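You operate a simulated robot arm through the tools that you are given. There is no shell and no other tool. Be economical: measure what you need, move in short steps, check, and stop when the job is done.

Carry out the task below with a simulated robot arm. There is one attempt and no reset: what you move stays moved.

Task
Stack the small carton labelled "clips" from the top of the small steel table on top of the small carton marked "ties". Then take the small square bag on the top of the small steel table and put it away on the top board of the low wire rack. Then put one of the numbered white cups from the top of the grey cabinet in the white tray. Then fetch the black-lidded jar and stand it on the top of the pile of white sacks. Then take the clear jug from the wood-topped bench and leave it on the lower shelf of the long steel table. Then open the right table drawer, fetch the teal cloth from the top of the sealer table and set it in the inside of the right table drawer, then shut the drawer. Keep to this order. Set down upright: small square bag, black-lidded jar, clear jug.

Only the result counts: the job must be done as asked and must still hold three seconds after the hand-in. Knocking over, shifting, dropping, spilling or breaking anything else fails it. Flat cloth is picked up by pressing the open fingertips on it (5 to 10 N) and closing them slowly along it; thin cloth reads only 2 to 8 mm in the jaws.

Robot
A 6-joint arm with a two-finger gripper on a trunk, on a base that drives. Base frame: it is fixed to the floor where the robot stands at the start and does not move with it; the origin is under the middle of the robot, x ahead of it, y to its left, z up; the surface under the hand at the start is at about z = 760. Lengths are in mm, angles in degrees, forces in N, time in s.
Its first joint turns from -166.0 to 166.0 degrees. Places, roughly: black-lidded jar (6x6x15 cm) [900, -2200, 900]; clear jug (15x10x15 cm) [100, -4100, 700]; inside of the right table drawer [-2000, -2300, 700]; lower shelf of the long steel table [700, -1900, 300]; numbered white cup [2250, -750, 1000]; right table drawer [-2000, -2300, 800]; small carton [750, -250, 750]; small square bag (11x11x20 cm) [800, -400, 800]; teal cloth (11x6x4 cm) [-1800, -2500, 900]; top board of the low wire rack [-600, -6200, 900]; top of the pile of white sacks [-1200, -4500, 600]; white tray (17x24x5 cm) [600, -2100, 800]. Payload 2.45 kg.
The TCP is the grasp point between the finger pads, 20 mm short of the fingertips. In the tool frame z runs along the fingers and y along their closing line. Largest opening 140 mm; the body of the gripper starts 168 mm behind the TCP.
Orientation is that of the tool frame in the base frame, as a unit quaternion [x, y, z, w]. With the fingers straight down and closing along the base's y, the tool's x points along the base's -x, its y along +y and its z along -z.

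Tools
- The arm moves only by the tool move_arm. Its arguments are lists of equal length, an entry for each row: "slide": the shift along the tool's x, y, z in mm, a list of three; "turn": the turn, a rotation vector about the tool's x, y, z in degrees, a list of three; "gripper": the closure, from 0 (fully open) to 1 (shut). In form: {"slide": [[dx, dy, dz], ...], "turn": [[rx, ry, rz], ...], "gripper": [gripper, ...]}. A call has 1 to 8 rows; each row shifts and turns the commanded pose from where the row before left it, along the tool's axes as they then stand. A row lasts 0.2 s, in which the tool goes at most 50 mm and 8.6 degrees; a call with a longer step from one row to the next is refused whole, and so is a gripper value outside its range. Where a pose cannot be reached the arm comes as near as it can. A force on the tool above 40 N (or 10 N above the force at the start of the call, whichever is more), or a blocked arm, ends the call early, and 0.2 s more pass. Each finger travels about 45 mm/s and halts on what it meets, pressing with about 23 N; the grip force reading is that of the motor and also rises with nothing between the fingers. The clock runs only during rows and for 0.2 s after the last one: add rows that do not move to give the fingers time. The reply holds the time, the measured pose of the TCP, the force on the tool along the base axes, the opening and the grip force, in the units named above and with some noise, with the torque about the TCP (base axes, N m) and any sound that the robot's microphone picked up, and new pictures: "show" is both (left out), scene, wrist or none.
- Cameras (640 x 400 px; columns grow to the right, rows downward): "scene" is now at [-112.4, 142.1, 1170.2]; the picture's right is [-0.44, -0.90, 0.00], its down [-0.12, 0.06, -0.99] and it looks along [0.89, -0.43, -0.14] (base axes); focal length 275 px, centre (320, 200). "wrist" rides on the gripper at [78, 11, -209] in the tool frame; the picture's right is [-0.14, 0.99, 0.00], its down [-0.92, -0.13, -0.37] and it looks along [-0.37, -0.05, 0.93] (tool axes); focal length 280 px, centre (320, 200). There is no depth. A picture from a camera that has moved, and an enlarged one, comes with that camera's place and axes in the base frame and with its lens. The place of the scene camera against the robot may be out by one fixed shift of up to 18 mm in any direction.
- base_move(legs): drives the robot by 1 to 6 legs, each [ahead, left, turn to the left] in mm, mm and degrees, along the robot's own axes; the way and the turn of a leg run together, so that a leg with both is an arc; at most 1500 mm and 180 degrees a leg. The arm and the cameras ride along, it lands a little off, and it stops where it bumps. It gives what a move gives, and a new picture of the scene camera.
- pan_tilt(pan, tilt): turns the head with the scene camera to pan (to the left, within 143 degrees either way) and tilt (down, from -29 to 69), counted from straight ahead of the robot. It gives what a move gives, and a new picture of the scene camera.
- inspect(camera, box): a new picture of the part [left, top, right, bottom] of that camera's present view, enlarged. No time passes.
- finish_job(): hands the job in; it is judged then, once.

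Work in short steps. Places have to be worked out from the pictures, the camera data and where the tool is seen: move nearer, look again, correct. Check each grasp and each placing, and mend what went wrong. You have 207 turns and 260 pictures in all, those below and enlarged ones among them. Open the gripper and draw the arm clear of the work before you hand the job in, unless the task says otherwise; then end with one line.

The tools are called as a command line: name --argument value ..., lists and objects as JSON in quotes. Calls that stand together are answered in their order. move_arm: Moves the arm, as the interface text tells. Its arguments: {"type":"object","properties":{"slide":{"type":"array","items":{"type":"array","items":{"type":"number"}}},"turn":{"type":"array","items":{"type":"array","items":{"type":"number"}}},"gripper":{"type":"array","items":{"type":"number"}},"show":{"type":"string","enum":["both","scene","wrist","none"]}},"required":["slide","turn","gripper"]} The other tools are called the same way: base_move (legs) drives the base; pan_tilt (pan, tilt) turns the head that bears the scene camera; inspect (camera, box) takes an enlarged picture of a part of a camera's view; finish_job () hands the job in.

At the start:

```text
t: 0.0
eef_pos: [754.2, -429.9, 1130.8]
orientation: [0.0, 1.0, 0.0, 0.0]
contact_force: [0.3, 0.4, -0.3]
moment: [0.01, 0.0, -0.04]
finger_gap: 140.0
grip_force: 0.0
robot x, y, heading: [-2.2, 4.2, 0.2]
head pan, tilt: [-25.8, 8.0]
```

scene: 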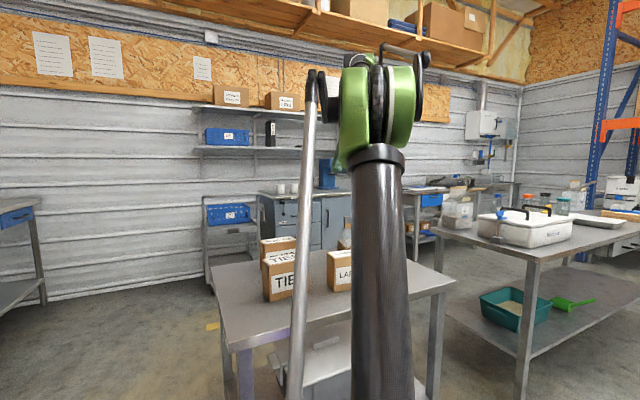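
wrist: 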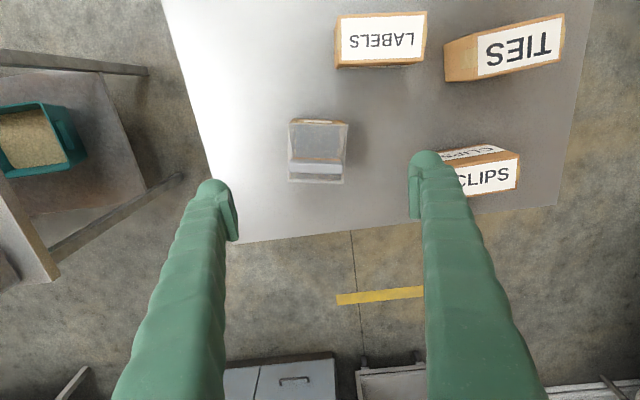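

I start by enlarging both views to identify the cartons and the bag.

inspect --camera "scene" --box '[200, 200, 400, 325]'

inspect --camera "wrist" --box '[270, 0, 590, 200]'

```text
3.20 times, centred on (300, 262) of scene
camera zoom: at [-112.4, 142.1, 1170.2], right [-0.44, -0.9, 0.0], down [-0.12, 0.06, -0.99], along [0.89, -0.43, -0.14], focal length 879 px, centre (384, 0)
```

zoom: 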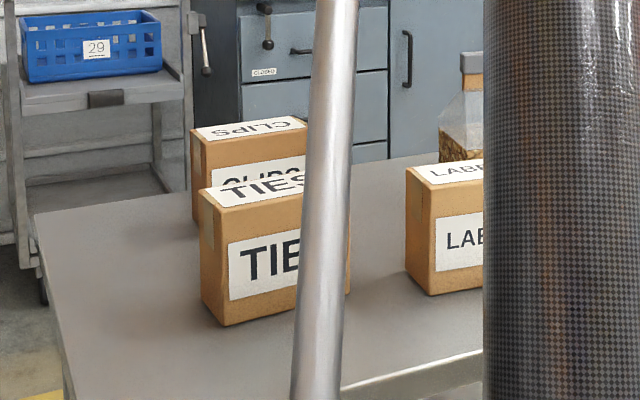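

```text
2.00 times, centred on (430, 100) of wrist
camera zoom: at [675.1, -418.9, 1341.2], right [0.14, 0.99, 0.0], down [0.92, -0.13, 0.37], along [0.37, -0.05, -0.93], focal length 561 px, centre (100, 400)
```

zoom: 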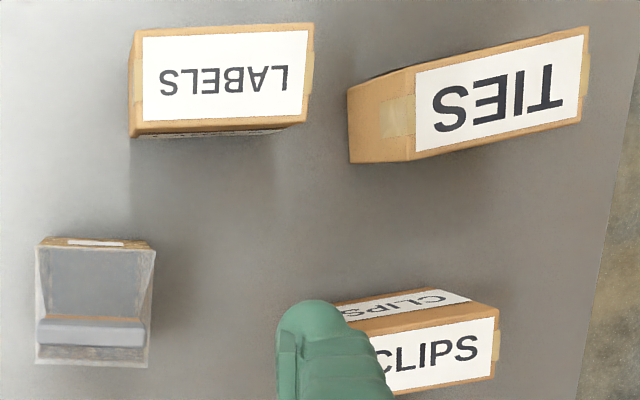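

CLIPS appears to sit at about (865,-160) with its long side along y, and TIES at about (664,-114). I move above CLIPS first and turn the fingers after that.

move_arm --slide '[[-14, 34, 10], [-14, 34, 10], [-14, 34, 10], [-14, 34, 10], [-14, 34, 10], [-14, 34, 10], [-14, 34, 10], [-13, 32, 10]]' --turn '[[0, 0, 0], [0, 0, 0], [0, 0, 0], [0, 0, 0], [0, 0, 0], [0, 0, 0], [0, 0, 0], [0, 0, 0]]' --gripper '[0, 0, 0, 0, 0, 0, 0, 0]' --show "none"

move_arm --slide '[[0, 0, 0], [0, 0, 0], [0, 0, 0], [0, 0, 0], [0, 0, 0], [0, 0, 0], [0, 0, 0], [0, 0, 0]]' --turn '[[0, 0, 8.5], [0, 0, 8.5], [0, 0, 8.5], [0, 0, 8.5], [0, 0, 8.5], [0, 0, 8.5], [0, 0, 8.5], [0, 0, 8.5]]' --gripper '[0, 0, 0, 0, 0, 0, 0, 0]' --show "none"

move_arm --slide '[[0, 0, 0], [0, 0, 0], [0, 0, 0], [0, 0, 0]]' --turn '[[0, 0, 8], [0, 0, 8], [0, 0, 6], [0, 0, 0]]' --gripper '[0, 0, 0, 0]'

```text
t: 1.8
eef_pos: [866.2, -161.3, 1051.2]
orientation: [0.001, 1.0, 0.0, -0.001]
contact_force: [0.2, -0.5, -0.6]
moment: [0.08, -0.01, -0.01]
finger_gap: 140.1
grip_force: 0.0
robot x, y, heading: [-0.9, 0.4, 0.2]
head pan, tilt: [-25.8, 8.0]
```

```text
t: 3.6
eef_pos: [865.0, -161.8, 1050.6]
orientation: [0.56, 0.828, -0.001, 0.0]
contact_force: [0.4, 0.5, -0.7]
moment: [0.02, 0.0, -0.04]
finger_gap: 140.0
grip_force: 0.1
robot x, y, heading: [-0.0, -2.7, 0.2]
head pan, tilt: [-25.8, 8.0]
```

```text
t: 4.6
eef_pos: [863.9, -161.8, 1051.4]
orientation: [0.707, 0.707, 0.0, 0.001]
contact_force: [1.0, -0.5, 0.0]
moment: [0.02, 0.0, -0.02]
finger_gap: 139.9
grip_force: 0.0
robot x, y, heading: [-4.6, -0.0, 0.0]
head pan, tilt: [-25.8, 8.0]
camera scene: at [-112.4, 142.2, 1170.2], right [-0.44, -0.9, 0.0], down [-0.13, 0.06, -0.99], along [0.89, -0.43, -0.14], focal length 275 px, centre (320, 200)
camera wrist: at [875.3, -81.5, 1261.1], right [0.99, -0.14, 0.0], down [-0.13, -0.92, 0.37], along [-0.05, -0.37, -0.93], focal length 280 px, centre (320, 200)
```

scene: 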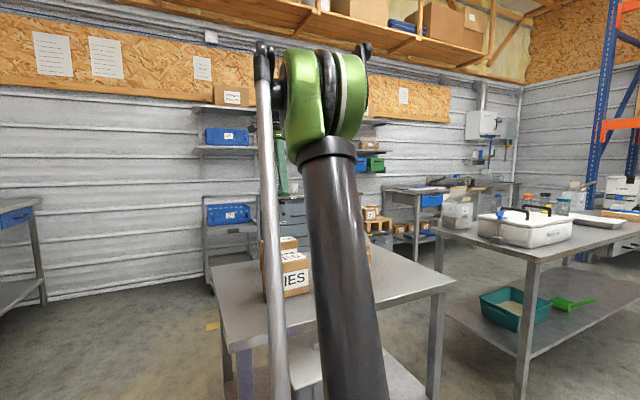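
wrist: 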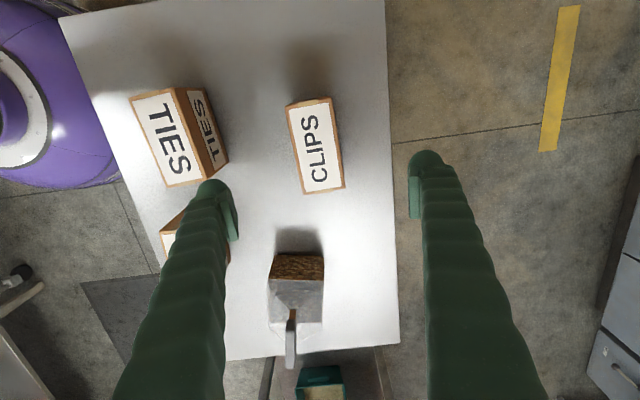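

Triangulation from the two views puts the CLIPS top at about (861,-158,865), between the open fingers. I descend to z=835 and close.

move_arm --slide '[[2, -2, 43], [0, 0, 43], [0, 0, 43], [0, 0, 43], [0, 0, 44], [0, 0, 0]]' --turn '[[0, 0, 0], [0, 0, 0], [0, 0, 0], [0, 0, 0], [0, 0, 0], [0, 0, 0]]' --gripper '[0, 0, 0, 0, 0, 0]'

```text
t: 6.0
eef_pos: [864.9, -158.4, 833.8]
orientation: [0.707, 0.707, 0.0, 0.0]
contact_force: [-0.1, 0.0, -0.6]
moment: [-0.04, 0.01, 0.0]
finger_gap: 140.0
grip_force: 0.2
robot x, y, heading: [2.7, 2.2, -0.1]
head pan, tilt: [-25.8, 8.0]
camera scene: at [-112.4, 142.2, 1170.2], right [-0.44, -0.9, 0.0], down [-0.13, 0.06, -0.99], along [0.89, -0.43, -0.14], focal length 275 px, centre (320, 200)
camera wrist: at [875.0, -79.3, 1044.3], right [0.99, -0.14, 0.0], down [-0.13, -0.92, 0.37], along [-0.05, -0.37, -0.93], focal length 280 px, centre (320, 200)
```

scene: 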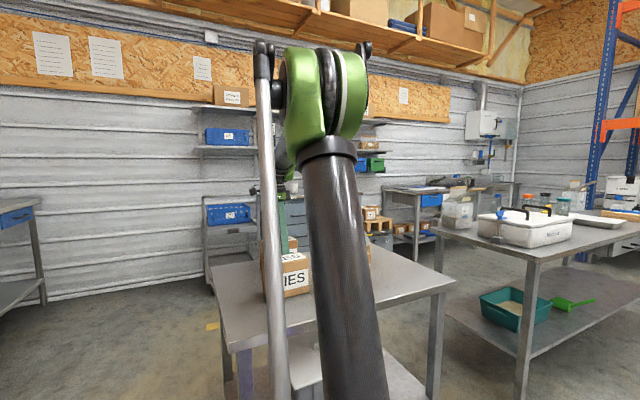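
wrist: 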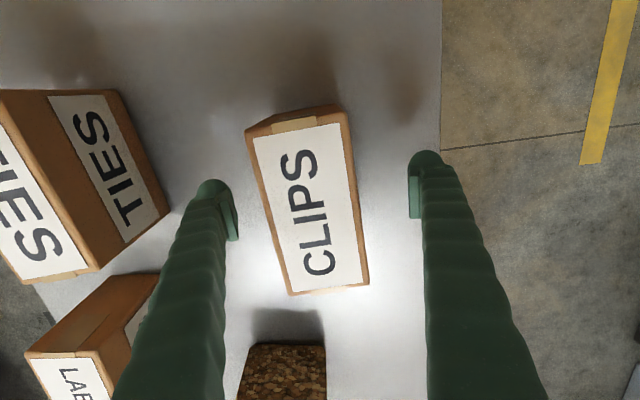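

CLIPS is well between the fingers and a touch nearer in x. I shift 8 mm and close.

move_arm --slide '[[0, -8, 0], [0, 0, 0], [0, 0, 0], [0, 0, 0], [0, 0, 0], [0, 0, 0], [0, 0, 0], [0, 0, 0]]' --turn '[[0, 0, 0], [0, 0, 0], [0, 0, 0], [0, 0, 0], [0, 0, 0], [0, 0, 0], [0, 0, 0], [0, 0, 0]]' --gripper '[0, 0.8, 0.8, 0.8, 0.8, 0.8, 0.8, 0.8]' --show "wrist"

move_arm --slide '[[0, 0, -40], [0, 0, -40], [0, 0, -40], [0, 0, -40], [0, 0, -10], [0, 0, 0]]' --turn '[[0, 0, 0], [0, 0, 0], [0, 0, 0], [0, 0, 0], [0, 0, 0], [0, 0, 0]]' --gripper '[0.8, 0.8, 0.8, 0.8, 0.8, 0.8]' --show "wrist"

```text
t: 7.8
eef_pos: [856.4, -159.0, 834.8]
orientation: [0.707, 0.707, 0.0, -0.001]
contact_force: [-0.7, -0.1, 0.9]
moment: [0.03, 0.02, 0.05]
finger_gap: 73.0
grip_force: 23.4
robot x, y, heading: [0.1, -4.3, -0.0]
head pan, tilt: [-25.8, 8.0]
camera wrist: at [866.6, -79.6, 1044.7], right [0.99, -0.14, 0.0], down [-0.13, -0.92, 0.37], along [-0.05, -0.37, -0.93], focal length 280 px, centre (320, 200)
```

wrist: 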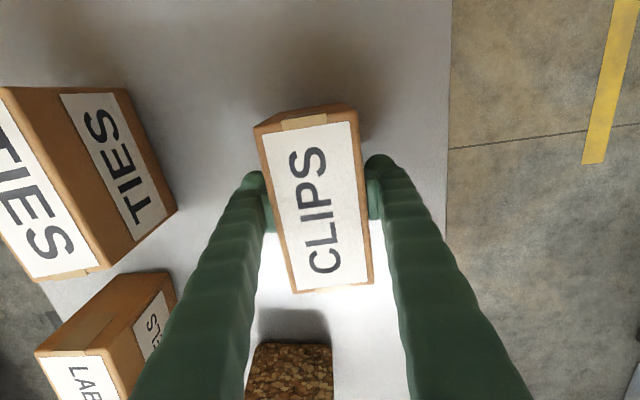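

```text
t: 9.2
eef_pos: [855.8, -159.9, 1004.7]
orientation: [0.707, 0.708, 0.0, 0.0]
contact_force: [0.2, 0.0, -1.9]
moment: [0.01, 0.0, 0.01]
finger_gap: 72.3
grip_force: 22.8
robot x, y, heading: [1.4, -5.4, 0.3]
head pan, tilt: [-25.8, 8.0]
camera wrist: at [865.7, -80.3, 1214.8], right [0.99, -0.14, 0.0], down [-0.13, -0.92, 0.37], along [-0.05, -0.37, -0.93], focal length 280 px, centre (320, 200)
```

wrist: 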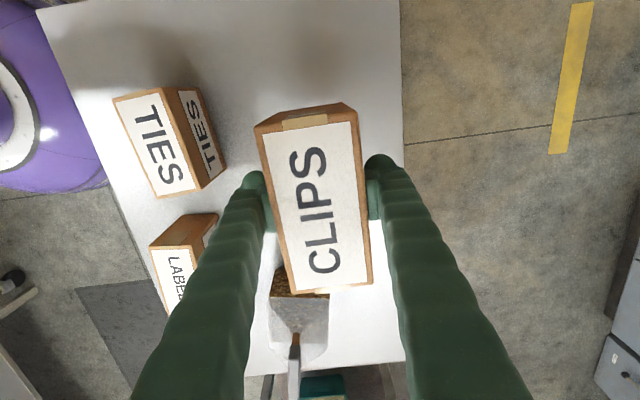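

CLIPS is held. I enlarge the view to see how high its top lies relative to the pads.

inspect --camera "wrist" --box '[100, 60, 420, 260]'

```text
2.00 times, centred on (260, 160) of wrist
camera zoom: at [865.7, -80.3, 1214.8], right [0.99, -0.14, 0.0], down [-0.13, -0.92, 0.37], along [-0.05, -0.37, -0.93], focal length 561 px, centre (440, 280)
```

zoom: 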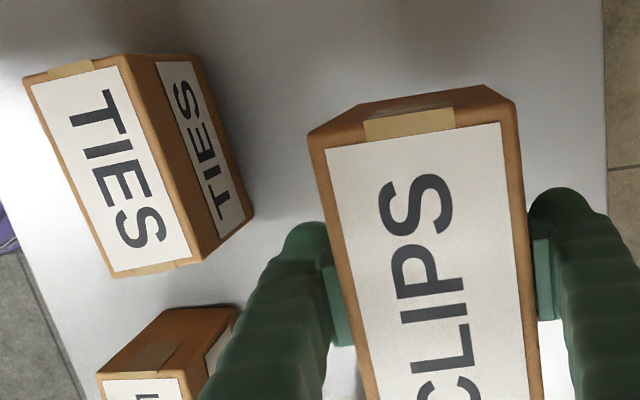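

Two views put the TIES centre at about (662,-117), turned about 4° CCW, with its top near z=870. I carry CLIPS over it at this height and turn slightly.

move_arm --slide '[[7.7, -38.7, 0], [7.7, -38.7, 0], [7.7, -38.7, 0], [7.7, -38.7, 0], [7.7, -38.7, 0], [0, 0, 0], [0, 0, 0]]' --turn '[[0, 0, 0], [0, 0, 0], [0, 0, 0], [0, 0, 0], [0, 0, 0], [0, 0, -3.3], [0, 0, 0]]' --gripper '[0.8, 0.8, 0.8, 0.8, 0.8, 0.8, 0.8]'

```text
t: 10.8
eef_pos: [662.8, -120.3, 1003.4]
orientation: [0.687, 0.727, 0.0, -0.001]
contact_force: [0.6, -0.8, -2.9]
moment: [-0.01, 0.02, 0.02]
finger_gap: 72.2
grip_force: 22.7
robot x, y, heading: [1.3, 3.2, 0.1]
head pan, tilt: [-25.8, 8.0]
camera scene: at [-112.4, 142.2, 1170.2], right [-0.44, -0.9, 0.0], down [-0.12, 0.06, -0.99], along [0.89, -0.43, -0.14], focal length 275 px, centre (320, 200)
camera wrist: at [668.6, -40.4, 1214.2], right [1.0, -0.08, 0.0], down [-0.07, -0.93, 0.37], along [-0.03, -0.37, -0.93], focal length 280 px, centre (320, 200)
```

scene: 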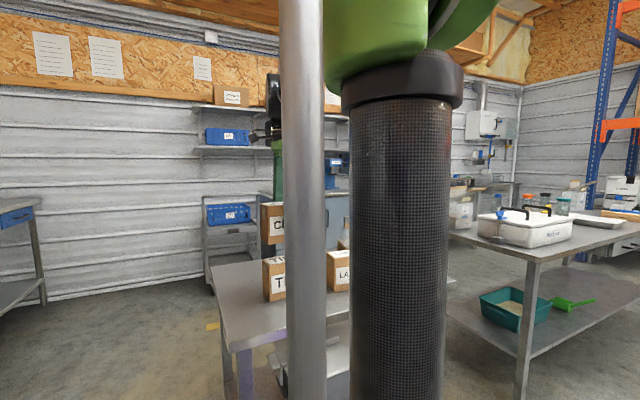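
wrist: 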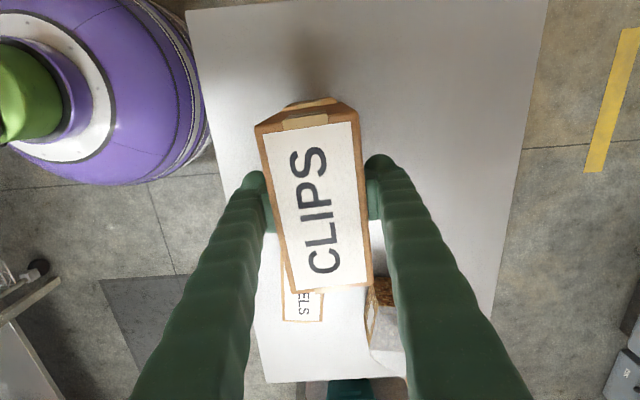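

CLIPS lines up over TIES in both views. I lower to just above the expected contact near z=945 and check from the scene.

move_arm --slide '[[0, 0, 25], [0, 0, 20], [0, 0, 0]]' --turn '[[0, 0, 0], [0, 0, 0], [0, 0, 0]]' --gripper '[0.8, 0.8, 0.8]' --show "none"

inspect --camera "scene" --box '[220, 180, 380, 280]'

```text
t: 11.6
eef_pos: [662.8, -120.9, 961.0]
orientation: [0.686, 0.727, 0.0, 0.001]
contact_force: [0.5, -0.1, -2.7]
moment: [0.03, 0.02, 0.0]
finger_gap: 72.3
grip_force: 23.0
robot x, y, heading: [-2.5, -0.9, -0.0]
head pan, tilt: [-25.8, 8.0]
```

```text
4.00 times, centred on (300, 230) of scene
camera zoom: at [-112.4, 142.2, 1170.2], right [-0.44, -0.9, 0.0], down [-0.12, 0.06, -0.99], along [0.89, -0.43, -0.14], focal length 1099 px, centre (400, 80)
```

zoom: 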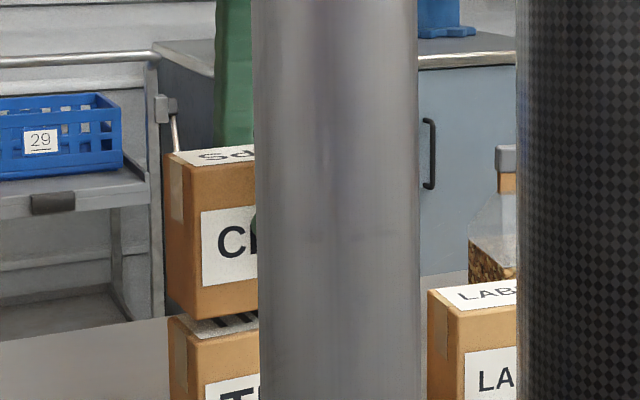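

The gap is about 20 mm and the alignment is good. I lower 14 mm, then go in 2 mm rows watching the force.

move_arm --slide '[[0, 0, 14], [0, 0, 2], [0, 0, 2], [0, 0, 0]]' --turn '[[0, 0, 0], [0, 0, 0], [0, 0, 0], [0, 0, 0]]' --gripper '[0.8, 0.8, 0.8, 0.8]' --show "none"

inspect --camera "scene" --box '[220, 180, 380, 280]'

```text
t: 12.6
eef_pos: [661.8, -120.4, 943.2]
orientation: [0.686, 0.727, 0.0, 0.0]
contact_force: [5.1, -2.0, 27.3]
moment: [0.05, -0.02, 0.13]
finger_gap: 72.4
grip_force: 22.8
robot x, y, heading: [3.0, 1.6, -0.1]
head pan, tilt: [-25.8, 8.0]
```

```text
4.00 times, centred on (300, 230) of scene
camera zoom: at [-113.0, 142.3, 1170.1], right [-0.44, -0.9, 0.0], down [-0.12, 0.06, -0.99], along [0.89, -0.43, -0.14], focal length 1099 px, centre (400, 80)
```

zoom: 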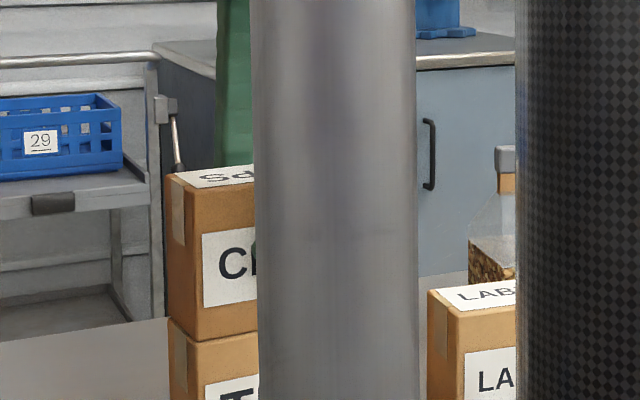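

Contact is made at 27 N. I ease back 2 mm, open, and rise straight up.

move_arm --slide '[[0, 0, -1.5], [0, 0, 0], [0, 0, 0], [0, 0, 0], [0, 0, 0], [0, 0, 0]]' --turn '[[0, 0, 0], [0, 0, 0], [0, 0, 0], [0, 0, 0], [0, 0, 0], [0, 0, 0]]' --gripper '[0.8, 0.8, 0.4, 0.3, 0.3, 0.3]' --show "none"

move_arm --slide '[[0, 0, -30], [0, 0, -45], [0, 0, -45], [0, 0, -45], [0, 0, -20], [0, 0, 0]]' --turn '[[0, 0, 0], [0, 0, 0], [0, 0, 0], [0, 0, 0], [0, 0, 0], [0, 0, 0]]' --gripper '[0.3, 0.3, 0.3, 0, 0, 0]' --show "wrist"

inspect --camera "scene" --box '[220, 180, 380, 280]'

```text
t: 14.0
eef_pos: [662.4, -121.1, 944.8]
orientation: [0.687, 0.727, 0.0, 0.0]
contact_force: [-0.3, 0.0, 0.3]
moment: [-0.01, -0.02, -0.03]
finger_gap: 97.9
grip_force: 0.0
robot x, y, heading: [-0.8, -0.8, 0.3]
head pan, tilt: [-25.8, 8.0]
```

```text
t: 15.4
eef_pos: [661.7, -118.9, 1128.4]
orientation: [0.686, 0.727, 0.001, -0.001]
contact_force: [1.3, -0.3, 0.1]
moment: [0.03, 0.01, -0.03]
finger_gap: 139.8
grip_force: 0.0
robot x, y, heading: [-1.2, -4.5, 0.0]
head pan, tilt: [-25.8, 8.0]
camera wrist: at [666.5, -39.1, 1339.0], right [1.0, -0.08, 0.0], down [-0.07, -0.93, 0.37], along [-0.03, -0.37, -0.93], focal length 280 px, centre (320, 200)
```

wrist: 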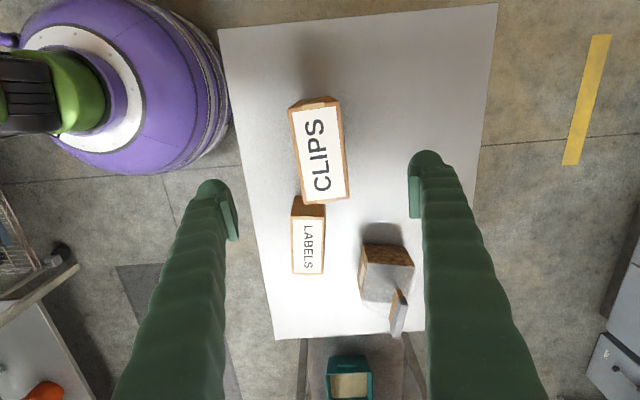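

```text
4.00 times, centred on (300, 230) of scene
camera zoom: at [-112.5, 142.2, 1170.2], right [-0.44, -0.9, 0.0], down [-0.12, 0.06, -0.99], along [0.89, -0.43, -0.14], focal length 1099 px, centre (400, 80)
```

zoom: 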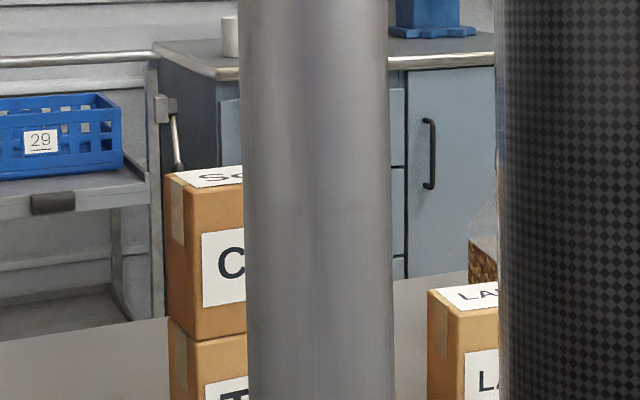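

CLIPS now sits squarely on TIES. Next I move the hand toward the bag for a closer look.

move_arm --slide '[[-44, 18, 0], [-44, 18, 0], [-44, 18, 0], [-44, 18, 0], [-44, 18, 0], [-44, 18, 0], [-14, 14, 20], [0, 0, 0]]' --turn '[[0, 0, 0], [0, 0, 0], [0, 0, 0], [0, 0, 0], [0, 0, 0], [0, 0, 0], [0, 0, 0], [0, 0, 0]]' --gripper '[0, 0, 0, 0, 0, 0, 0, 0]'

```text
t: 17.2
eef_pos: [796.5, -390.8, 1107.7]
orientation: [0.686, 0.728, 0.0, 0.0]
contact_force: [-0.1, 0.9, 0.5]
moment: [0.0, 0.02, -0.03]
finger_gap: 140.1
grip_force: 0.0
robot x, y, heading: [0.1, -2.3, 0.0]
head pan, tilt: [-25.8, 8.0]
camera scene: at [-112.4, 142.1, 1170.2], right [-0.44, -0.9, 0.0], down [-0.12, 0.06, -0.99], along [0.89, -0.43, -0.14], focal length 275 px, centre (320, 200)
camera wrist: at [802.3, -310.3, 1317.8], right [1.0, -0.08, 0.0], down [-0.07, -0.93, 0.37], along [-0.03, -0.37, -0.93], focal length 280 px, centre (320, 200)
```

scene: 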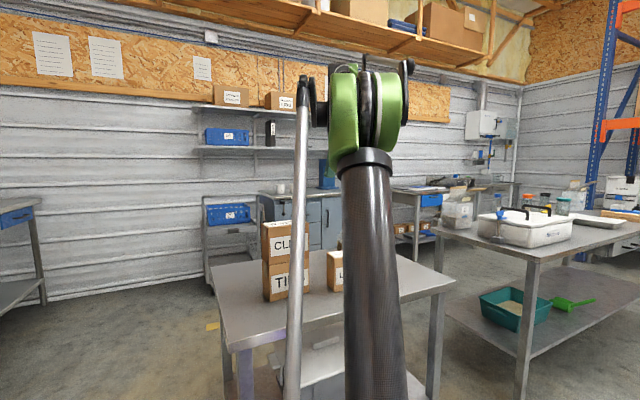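
wrist: 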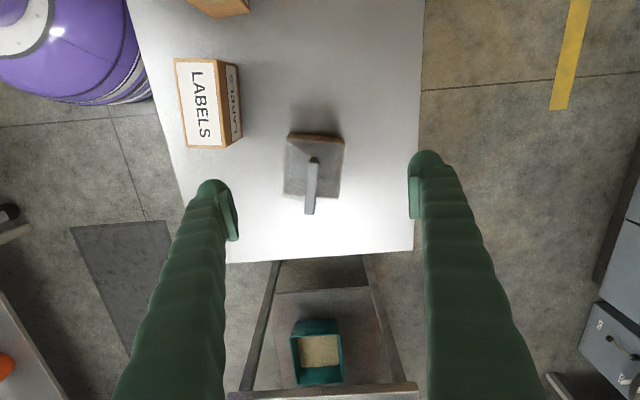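

The bag's closing ridge runs along y beneath the hand. I enlarge it.

inspect --camera "wrist" --box '[240, 110, 400, 230]'

```text
3.33 times, centred on (320, 170) of wrist
camera zoom: at [802.3, -310.3, 1317.8], right [1.0, -0.08, 0.0], down [-0.07, -0.93, 0.37], along [-0.03, -0.37, -0.93], focal length 935 px, centre (320, 300)
```

zoom: 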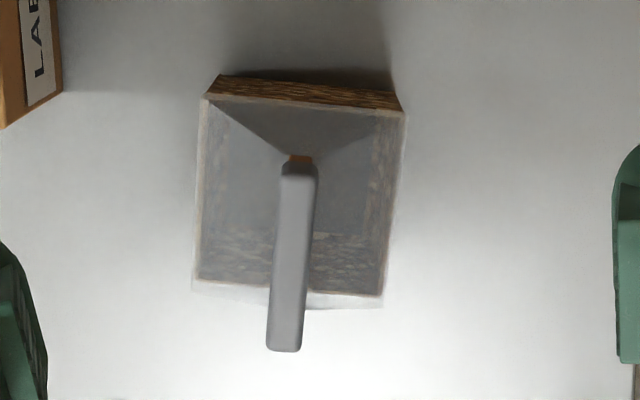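

The clip's centre works out at about (781,-435), turned about 8° from y, with its top near z=960. I align over it, come down to z≈1040 and look again.

move_arm --slide '[[-43, -18, 0], [0, 0, 0], [0, 0, 0], [0, 0, 35], [0, 0, 30], [0, 0, 0]]' --turn '[[0, 0, 0], [0, 0, 6], [0, 0, 5.7], [0, 0, 0], [0, 0, 0], [0, 0, 0]]' --gripper '[0, 0, 0, 0, 0, 0]' --show "wrist"

```text
t: 18.6
eef_pos: [784.4, -435.0, 1043.2]
orientation: [0.757, 0.653, 0.0, 0.0]
contact_force: [0.2, 0.1, 0.7]
moment: [0.01, 0.05, 0.01]
finger_gap: 139.7
grip_force: 0.1
robot x, y, heading: [0.5, 0.5, 0.1]
head pan, tilt: [-25.8, 8.0]
camera wrist: at [805.1, -357.5, 1253.5], right [0.96, -0.28, 0.0], down [-0.26, -0.89, 0.37], along [-0.1, -0.35, -0.93], focal length 280 px, centre (320, 200)
```

wrist: 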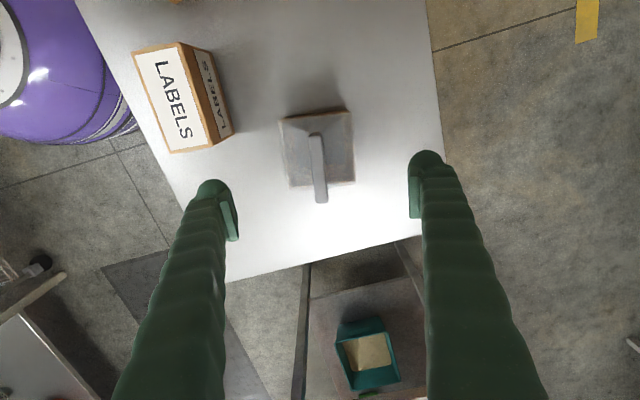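

Both views agree on the clip: centre (781,-434), top at about 960. I descend so that the pads straddle it.

move_arm --slide '[[0, -3, 0], [0, 0, 40], [0, 0, 35], [0, 0, 20], [0, 0, 0]]' --turn '[[0, 0, 2], [0, 0, 0], [0, 0, 0], [0, 0, 0], [0, 0, 0]]' --gripper '[0, 0, 0.3, 0.3, 0.3]' --show "wrist"

```text
t: 19.8
eef_pos: [781.2, -434.5, 945.9]
orientation: [0.768, 0.64, 0.001, 0.0]
contact_force: [-0.3, -0.1, -0.4]
moment: [0.0, -0.01, 0.01]
finger_gap: 97.9
grip_force: 0.1
robot x, y, heading: [-0.2, 1.7, 0.2]
head pan, tilt: [-25.8, 8.0]
camera wrist: at [805.0, -358.7, 1156.4], right [0.95, -0.31, 0.0], down [-0.29, -0.88, 0.37], along [-0.12, -0.35, -0.93], focal length 280 px, centre (320, 200)
```

wrist: 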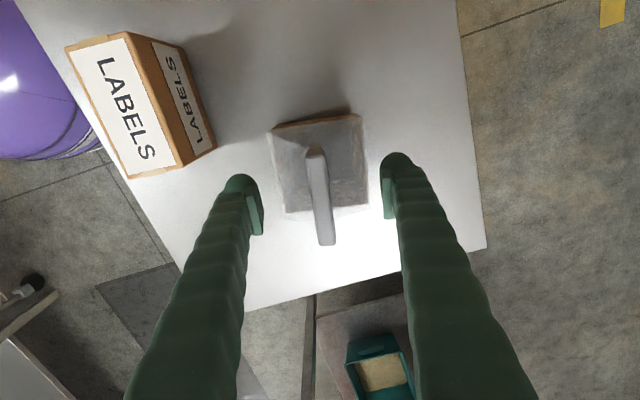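

Clip sits centred between the pads; I close on it and lift slightly to check.

move_arm --slide '[[0, 0, 0], [0, 0, 0], [0, 0, 0], [0, 0, 0], [0, 0, 0], [0, 0, 0], [0, 0, 0]]' --turn '[[0, 0, 0], [0, 0, 0], [0, 0, 0], [0, 0, 0], [0, 0, 0], [0, 0, 0], [0, 0, 0]]' --gripper '[1, 1, 1, 1, 1, 1, 1]' --show "none"

move_arm --slide '[[0, 0, -20], [0, 0, -35], [0, 0, -35], [0, 0, -35], [0, 0, 0]]' --turn '[[0, 0, 0], [0, 0, 0], [0, 0, 0], [0, 0, 0], [0, 0, 0]]' --gripper '[1, 1, 1, 1, 1]' --show "both"

```text
t: 21.4
eef_pos: [780.6, -434.9, 946.9]
orientation: [0.768, 0.64, 0.0, 0.0]
contact_force: [1.6, -0.3, 1.3]
moment: [-0.01, -0.01, 0.04]
finger_gap: 15.2
grip_force: 23.2
robot x, y, heading: [1.7, -1.7, -0.2]
head pan, tilt: [-25.8, 8.0]
```

```text
t: 22.6
eef_pos: [781.8, -432.5, 1072.5]
orientation: [0.768, 0.64, 0.0, 0.0]
contact_force: [0.3, -0.5, -3.9]
moment: [0.06, 0.03, -0.01]
finger_gap: 15.0
grip_force: 23.0
robot x, y, heading: [-2.8, -0.3, -0.3]
head pan, tilt: [-25.8, 8.0]
camera scene: at [-112.3, 142.0, 1170.2], right [-0.44, -0.9, 0.0], down [-0.13, 0.06, -0.99], along [0.89, -0.43, -0.14], focal length 275 px, centre (320, 200)
camera wrist: at [805.5, -357.6, 1283.2], right [0.95, -0.31, 0.0], down [-0.29, -0.88, 0.37], along [-0.12, -0.35, -0.93], focal length 280 px, centre (320, 200)
```

scene: 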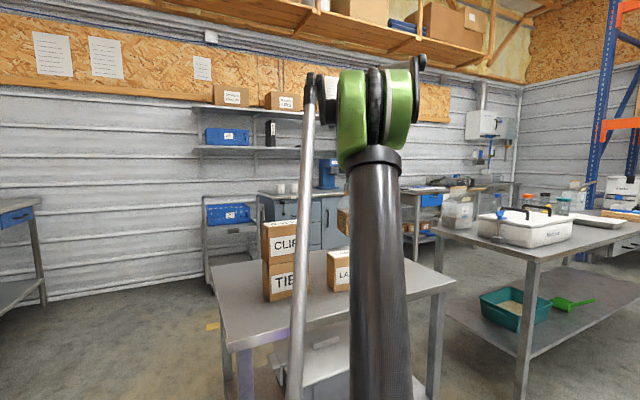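
wrist: 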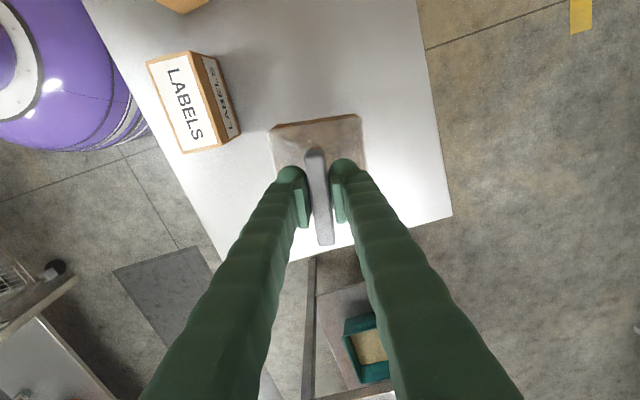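

Bag is held and hangs straight (about 4 N). Before driving I survey with the head: to the right, then behind right.

pan_tilt --pan -80 --tilt 12

pan_tilt --pan -135 --tilt 12

```text
t: 23.8
eef_pos: [781.0, -434.1, 1072.9]
orientation: [0.768, 0.64, 0.0, 0.0]
contact_force: [0.5, -0.5, -4.6]
moment: [0.02, -0.04, -0.02]
finger_gap: 15.0
grip_force: 22.8
robot x, y, heading: [-0.4, 1.0, -0.2]
head pan, tilt: [-80.0, 12.0]
camera scene: at [-179.3, 90.6, 1163.7], right [-0.98, -0.17, 0.0], down [-0.04, 0.2, -0.98], along [0.17, -0.96, -0.21], focal length 275 px, centre (320, 200)
```

scene: 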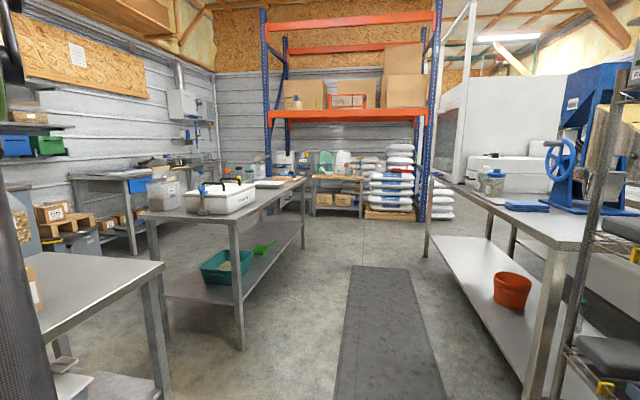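

```text
t: 25.1
eef_pos: [782.1, -434.3, 1073.8]
orientation: [0.769, 0.639, 0.0, 0.0]
contact_force: [-0.5, -0.3, -5.0]
moment: [0.02, 0.02, -0.02]
finger_gap: 15.1
grip_force: 23.5
robot x, y, heading: [1.2, -1.5, 0.0]
head pan, tilt: [-135.0, 12.0]
camera scene: at [-261.5, 116.4, 1163.7], right [-0.71, 0.71, 0.0], down [0.15, 0.15, -0.98], along [-0.69, -0.69, -0.21], focal length 275 px, centre (320, 200)
```

scene: 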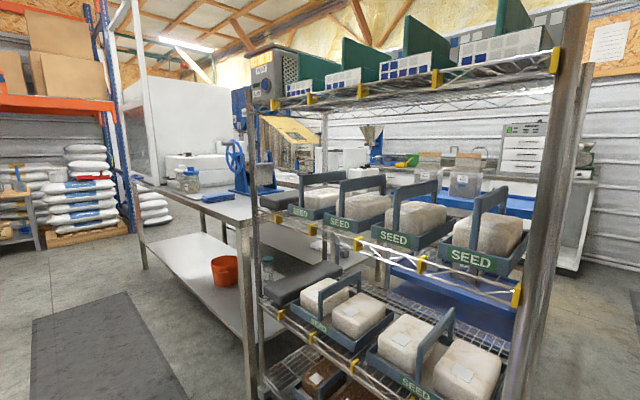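

The corridor (mat) lies at about x −650..−60 between the long table and the right-hand table, and turning in place to face −y looks clear. I raise the bag and turn.

move_arm --slide '[[0, 0, -40], [0, 0, -40], [0, 0, 0]]' --turn '[[0, 0, 0], [0, 0, 0], [0, 0, 0]]' --gripper '[1, 1, 1]' --show "none"

base_move --legs '[[0, 0, -60]]'

```text
t: 25.9
eef_pos: [783.3, -432.2, 1151.8]
orientation: [0.767, 0.641, 0.001, 0.0]
contact_force: [-0.3, -0.1, -3.9]
moment: [0.01, -0.01, 0.03]
finger_gap: 15.0
grip_force: 23.0
robot x, y, heading: [-4.3, -1.7, -0.1]
head pan, tilt: [-135.0, 12.0]
```

```text
t: 28.9
eef_pos: [17.0, -895.1, 1152.0]
orientation: [0.985, 0.17, 0.0, 0.0]
contact_force: [0.5, 0.2, -5.0]
moment: [0.02, -0.02, -0.04]
finger_gap: 15.2
grip_force: 23.0
robot x, y, heading: [-3.9, 1.7, -59.8]
head pan, tilt: [-135.0, 12.0]
camera scene: at [-39.7, 283.3, 1163.7], right [0.26, 0.97, 0.0], down [0.2, -0.05, -0.98], along [-0.94, 0.25, -0.21], focal length 275 px, centre (320, 200)
```

scene: 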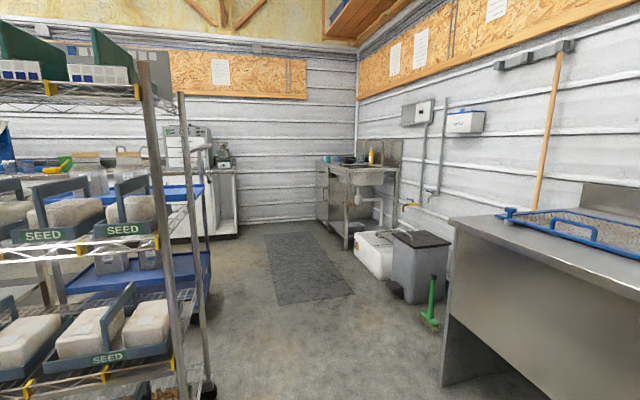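

The bag now hangs straight along −y from the robot. I pan the head to look −y and slide down the corridor.

base_move --legs '[[939, -773, 0]]'

pan_tilt --pan -30 --tilt 10

```text
t: 35.1
eef_pos: [-193.1, -2109.2, 1152.8]
orientation: [0.985, 0.171, 0.0, 0.0]
contact_force: [-0.1, 0.1, -5.0]
moment: [0.0, -0.01, 0.01]
finger_gap: 15.2
grip_force: 23.3
robot x, y, heading: [-213.4, -1215.4, -59.9]
head pan, tilt: [-135.0, 12.0]
camera scene: at [-250.7, -931.6, 1163.7], right [0.26, 0.97, 0.0], down [0.2, -0.05, -0.98], along [-0.94, 0.25, -0.21], focal length 275 px, centre (320, 200)
```

scene: 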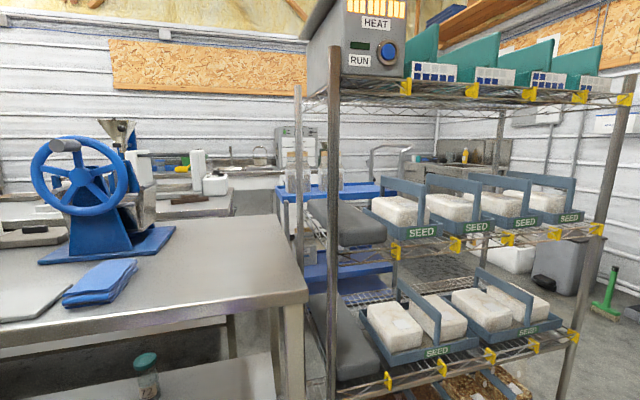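

```text
t: 37.0
eef_pos: [-195.1, -2110.0, 1151.9]
orientation: [0.985, 0.171, 0.0, 0.0]
contact_force: [0.2, -0.1, -4.3]
moment: [0.02, -0.01, 0.01]
finger_gap: 15.1
grip_force: 22.9
robot x, y, heading: [-205.2, -1213.4, -59.8]
head pan, tilt: [-30.0, 10.0]
camera scene: at [-160.6, -1048.6, 1166.9], right [-1.0, 0.0, 0.0], down [0.0, 0.17, -0.98], along [0.0, -0.98, -0.17], focal length 275 px, centre (320, 200)
```

scene: 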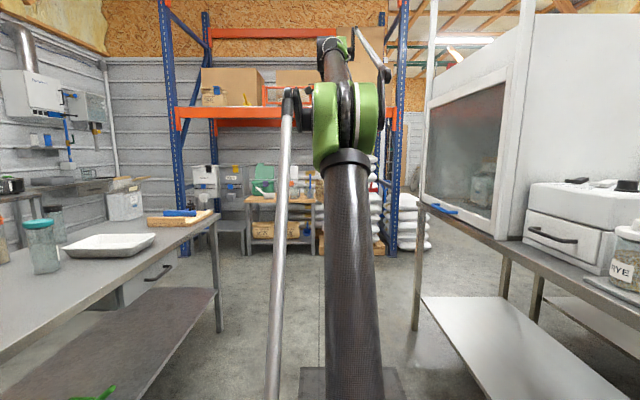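

The corridor ahead is clear, and the white tray shows at left on the long table. I keep going along −y to see where the low wire rack is.

base_move --legs '[[1169, -675, 0]]'

pan_tilt --pan -60 --tilt 10

```text
t: 43.7
eef_pos: [-201.2, -3451.4, 1152.4]
orientation: [0.986, 0.168, 0.0, 0.0]
contact_force: [0.9, 0.0, -4.4]
moment: [-0.01, -0.05, 0.0]
finger_gap: 15.0
grip_force: 22.7
robot x, y, heading: [-213.9, -2555.8, -60.3]
head pan, tilt: [-30.0, 10.0]
camera scene: at [-160.4, -2391.3, 1166.9], right [-1.0, 0.01, 0.0], down [0.0, 0.17, -0.98], along [-0.01, -0.98, -0.17], focal length 275 px, centre (320, 200)
```

scene: 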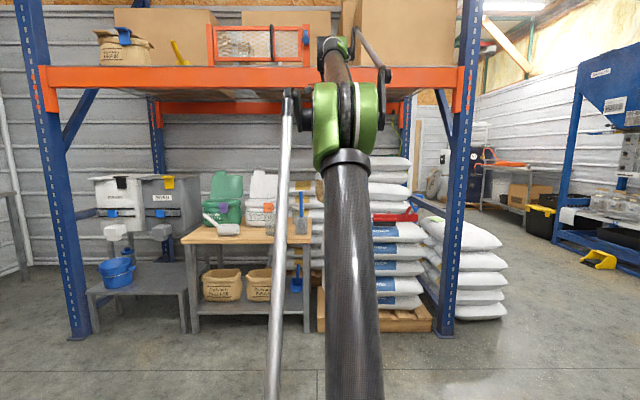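

```text
t: 44.6
eef_pos: [-200.3, -3451.8, 1152.2]
orientation: [0.986, 0.168, 0.0, 0.0]
contact_force: [0.0, -0.5, -3.4]
moment: [-0.02, -0.03, -0.02]
finger_gap: 15.2
grip_force: 23.0
robot x, y, heading: [-210.9, -2555.4, -60.4]
head pan, tilt: [-60.0, 10.0]
camera scene: at [-206.8, -2378.6, 1166.9], right [-0.86, 0.5, 0.0], down [0.09, 0.15, -0.98], along [-0.5, -0.85, -0.17], focal length 275 px, centre (320, 200)
```

scene: 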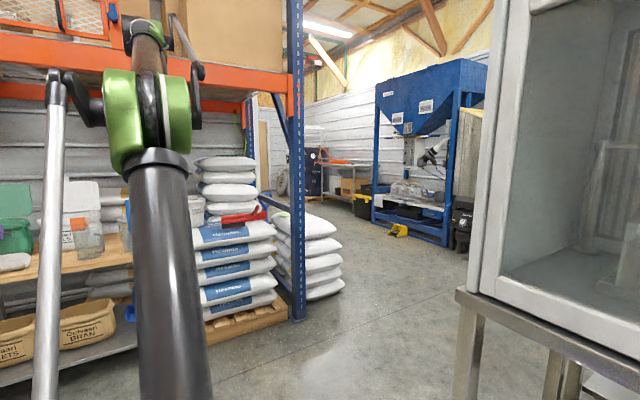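

The plain white-sack pile stands right of the pallet rack, and the low wire rack must lie behind, so I have to go round the right side. I swing the bag to the front right, drive past the table end, and look.

base_move --legs '[[0, 0, -45]]'

```text
t: 47.1
eef_pos: [-840.1, -3194.3, 1153.1]
orientation: [0.974, -0.225, 0.0, -0.001]
contact_force: [0.4, 0.8, -4.1]
moment: [-0.01, -0.02, 0.02]
finger_gap: 15.2
grip_force: 22.5
robot x, y, heading: [-211.7, -2557.6, -105.3]
head pan, tilt: [-60.0, 10.0]
camera scene: at [-88.6, -2437.2, 1166.9], right [-0.25, 0.97, 0.0], down [0.17, 0.04, -0.98], along [-0.95, -0.24, -0.17], focal length 275 px, centre (320, 200)
```

scene: 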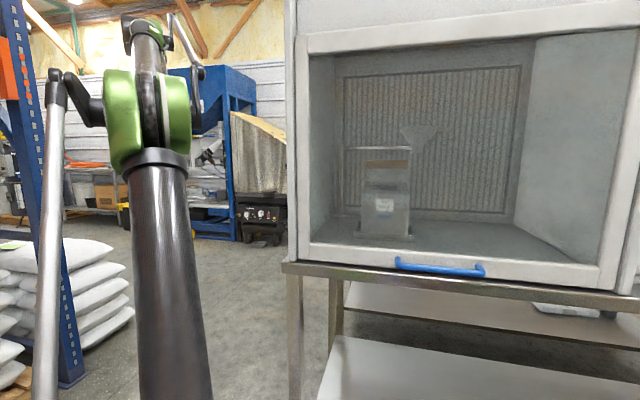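

I drive in two legs round the table end, keeping the bag clear of the rack upright.

base_move --legs '[[640, -125, 0], [264, -965, 0]]'

pan_tilt --pan 30 --tilt 10

```text
t: 55.5
eef_pos: [-2136.3, -3769.2, 1152.4]
orientation: [0.975, -0.22, 0.001, 0.0]
contact_force: [-0.6, -0.9, -4.2]
moment: [-0.01, -0.06, 0.0]
finger_gap: 14.9
grip_force: 22.8
robot x, y, heading: [-1516.8, -3125.9, -105.2]
head pan, tilt: [-60.0, 10.0]
camera scene: at [-1390.8, -3005.2, 1166.9], right [-0.26, 0.97, 0.0], down [0.17, 0.04, -0.98], along [-0.95, -0.25, -0.17], focal length 275 px, centre (320, 200)
```

scene: 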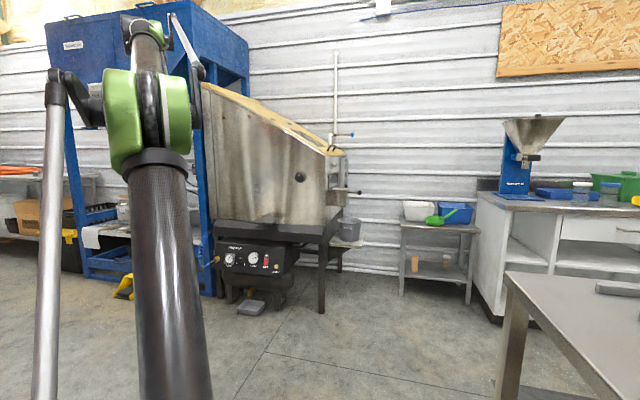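

```text
t: 57.2
eef_pos: [-2134.8, -3768.8, 1151.3]
orientation: [0.975, -0.22, 0.0, 0.0]
contact_force: [-0.3, -0.8, -4.6]
moment: [0.0, -0.02, -0.02]
finger_gap: 15.0
grip_force: 22.8
robot x, y, heading: [-1518.4, -3125.4, -105.1]
head pan, tilt: [30.0, 10.0]
camera scene: at [-1277.1, -3071.2, 1166.9], right [-0.97, -0.26, 0.0], down [-0.04, 0.17, -0.98], along [0.25, -0.95, -0.17], focal length 275 px, centre (320, 200)
```

scene: 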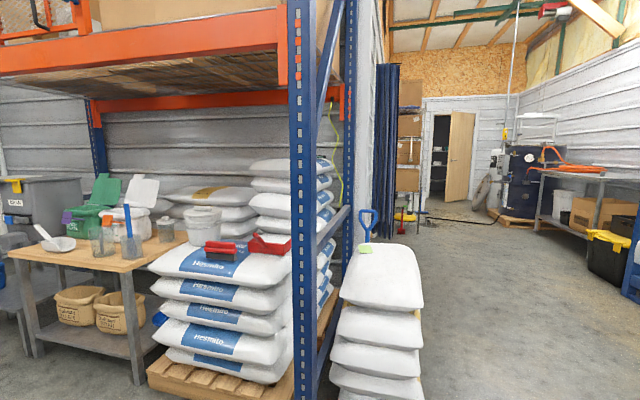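

The passage beyond the sack pile is wide. I drive down it to (-2000,-4600) and look left behind the partition.

base_move --legs '[[775, -40, 0], [775, -40, 0]]'

pan_tilt --pan 55 --tilt 10

```text
t: 65.2
eef_pos: [-2662.9, -5230.7, 1151.7]
orientation: [0.972, -0.235, 0.0, 0.0]
contact_force: [-0.1, 0.6, -4.8]
moment: [-0.03, -0.04, 0.01]
finger_gap: 15.0
grip_force: 22.6
robot x, y, heading: [-2024.1, -4606.2, -106.7]
head pan, tilt: [30.0, 10.0]
camera scene: at [-1784.5, -4559.1, 1166.9], right [-0.97, -0.23, 0.0], down [-0.04, 0.17, -0.98], along [0.22, -0.96, -0.17], focal length 275 px, centre (320, 200)
```

scene: 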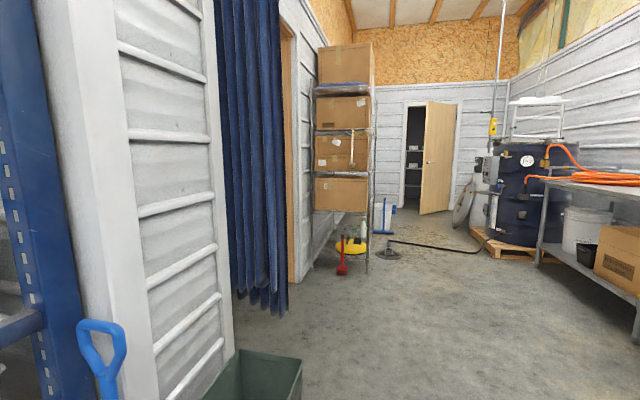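

```text
t: 66.1
eef_pos: [-2662.9, -5230.8, 1151.1]
orientation: [0.972, -0.236, 0.0, 0.0]
contact_force: [-0.2, 0.0, -4.9]
moment: [-0.01, 0.01, -0.01]
finger_gap: 15.1
grip_force: 23.2
robot x, y, heading: [-2019.5, -4608.0, -106.8]
head pan, tilt: [55.0, 10.0]
camera scene: at [-1748.3, -4541.7, 1167.0], right [-0.79, -0.62, 0.0], down [-0.11, 0.14, -0.98], along [0.61, -0.77, -0.17], focal length 275 px, centre (320, 200)
```

scene: 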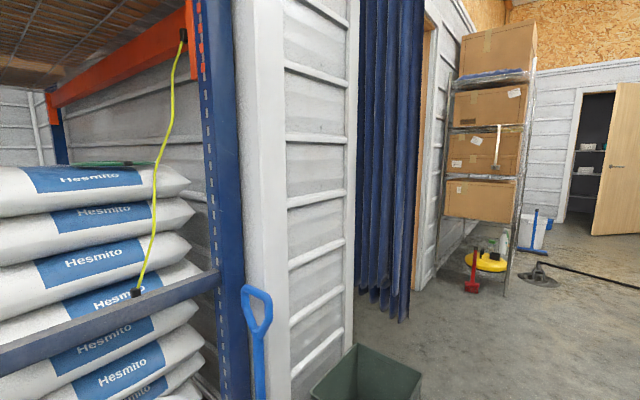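

There is a doorway in the wall at x≈−1030, y −5850..−6790, with a blue curtain, and the rack should be just inside. I drive level with it and look straight in.

base_move --legs '[[743, 209, 0], [743, 209, 0]]'

pan_tilt --pan 107 --tilt 12

```text
t: 74.0
eef_pos: [-2681.0, -6773.3, 1150.9]
orientation: [0.974, -0.228, 0.001, 0.0]
contact_force: [0.0, -0.1, -4.0]
moment: [-0.04, -0.04, 0.01]
finger_gap: 15.2
grip_force: 22.8
robot x, y, heading: [-2047.9, -6141.0, -106.1]
head pan, tilt: [55.0, 10.0]
camera scene: at [-1776.5, -6070.2, 1167.0], right [-0.78, -0.63, 0.0], down [-0.11, 0.14, -0.98], along [0.62, -0.76, -0.17], focal length 275 px, centre (320, 200)
```

scene: 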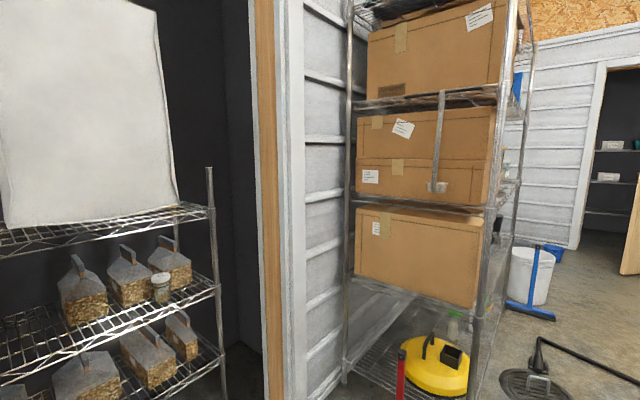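

```text
t: 75.2
eef_pos: [-2680.1, -6772.7, 1151.7]
orientation: [0.974, -0.227, -0.001, 0.0]
contact_force: [-0.8, 0.6, -3.8]
moment: [0.0, -0.04, 0.02]
finger_gap: 15.1
grip_force: 22.9
robot x, y, heading: [-2053.7, -6138.9, -106.0]
head pan, tilt: [107.0, 12.0]
camera scene: at [-1741.9, -5996.3, 1163.7], right [0.02, -1.0, 0.0], down [-0.21, 0.0, -0.98], along [0.98, 0.02, -0.21], focal length 275 px, centre (320, 200)
```

scene: 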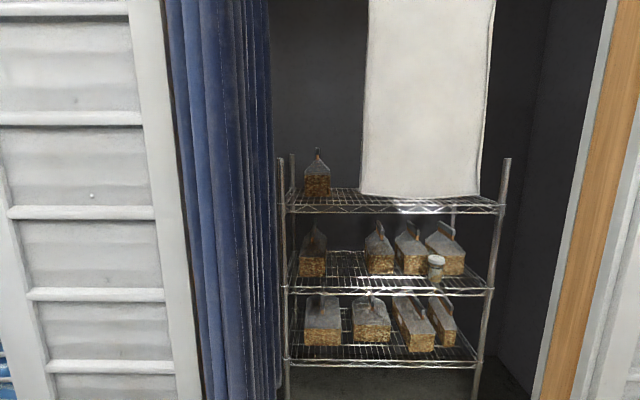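

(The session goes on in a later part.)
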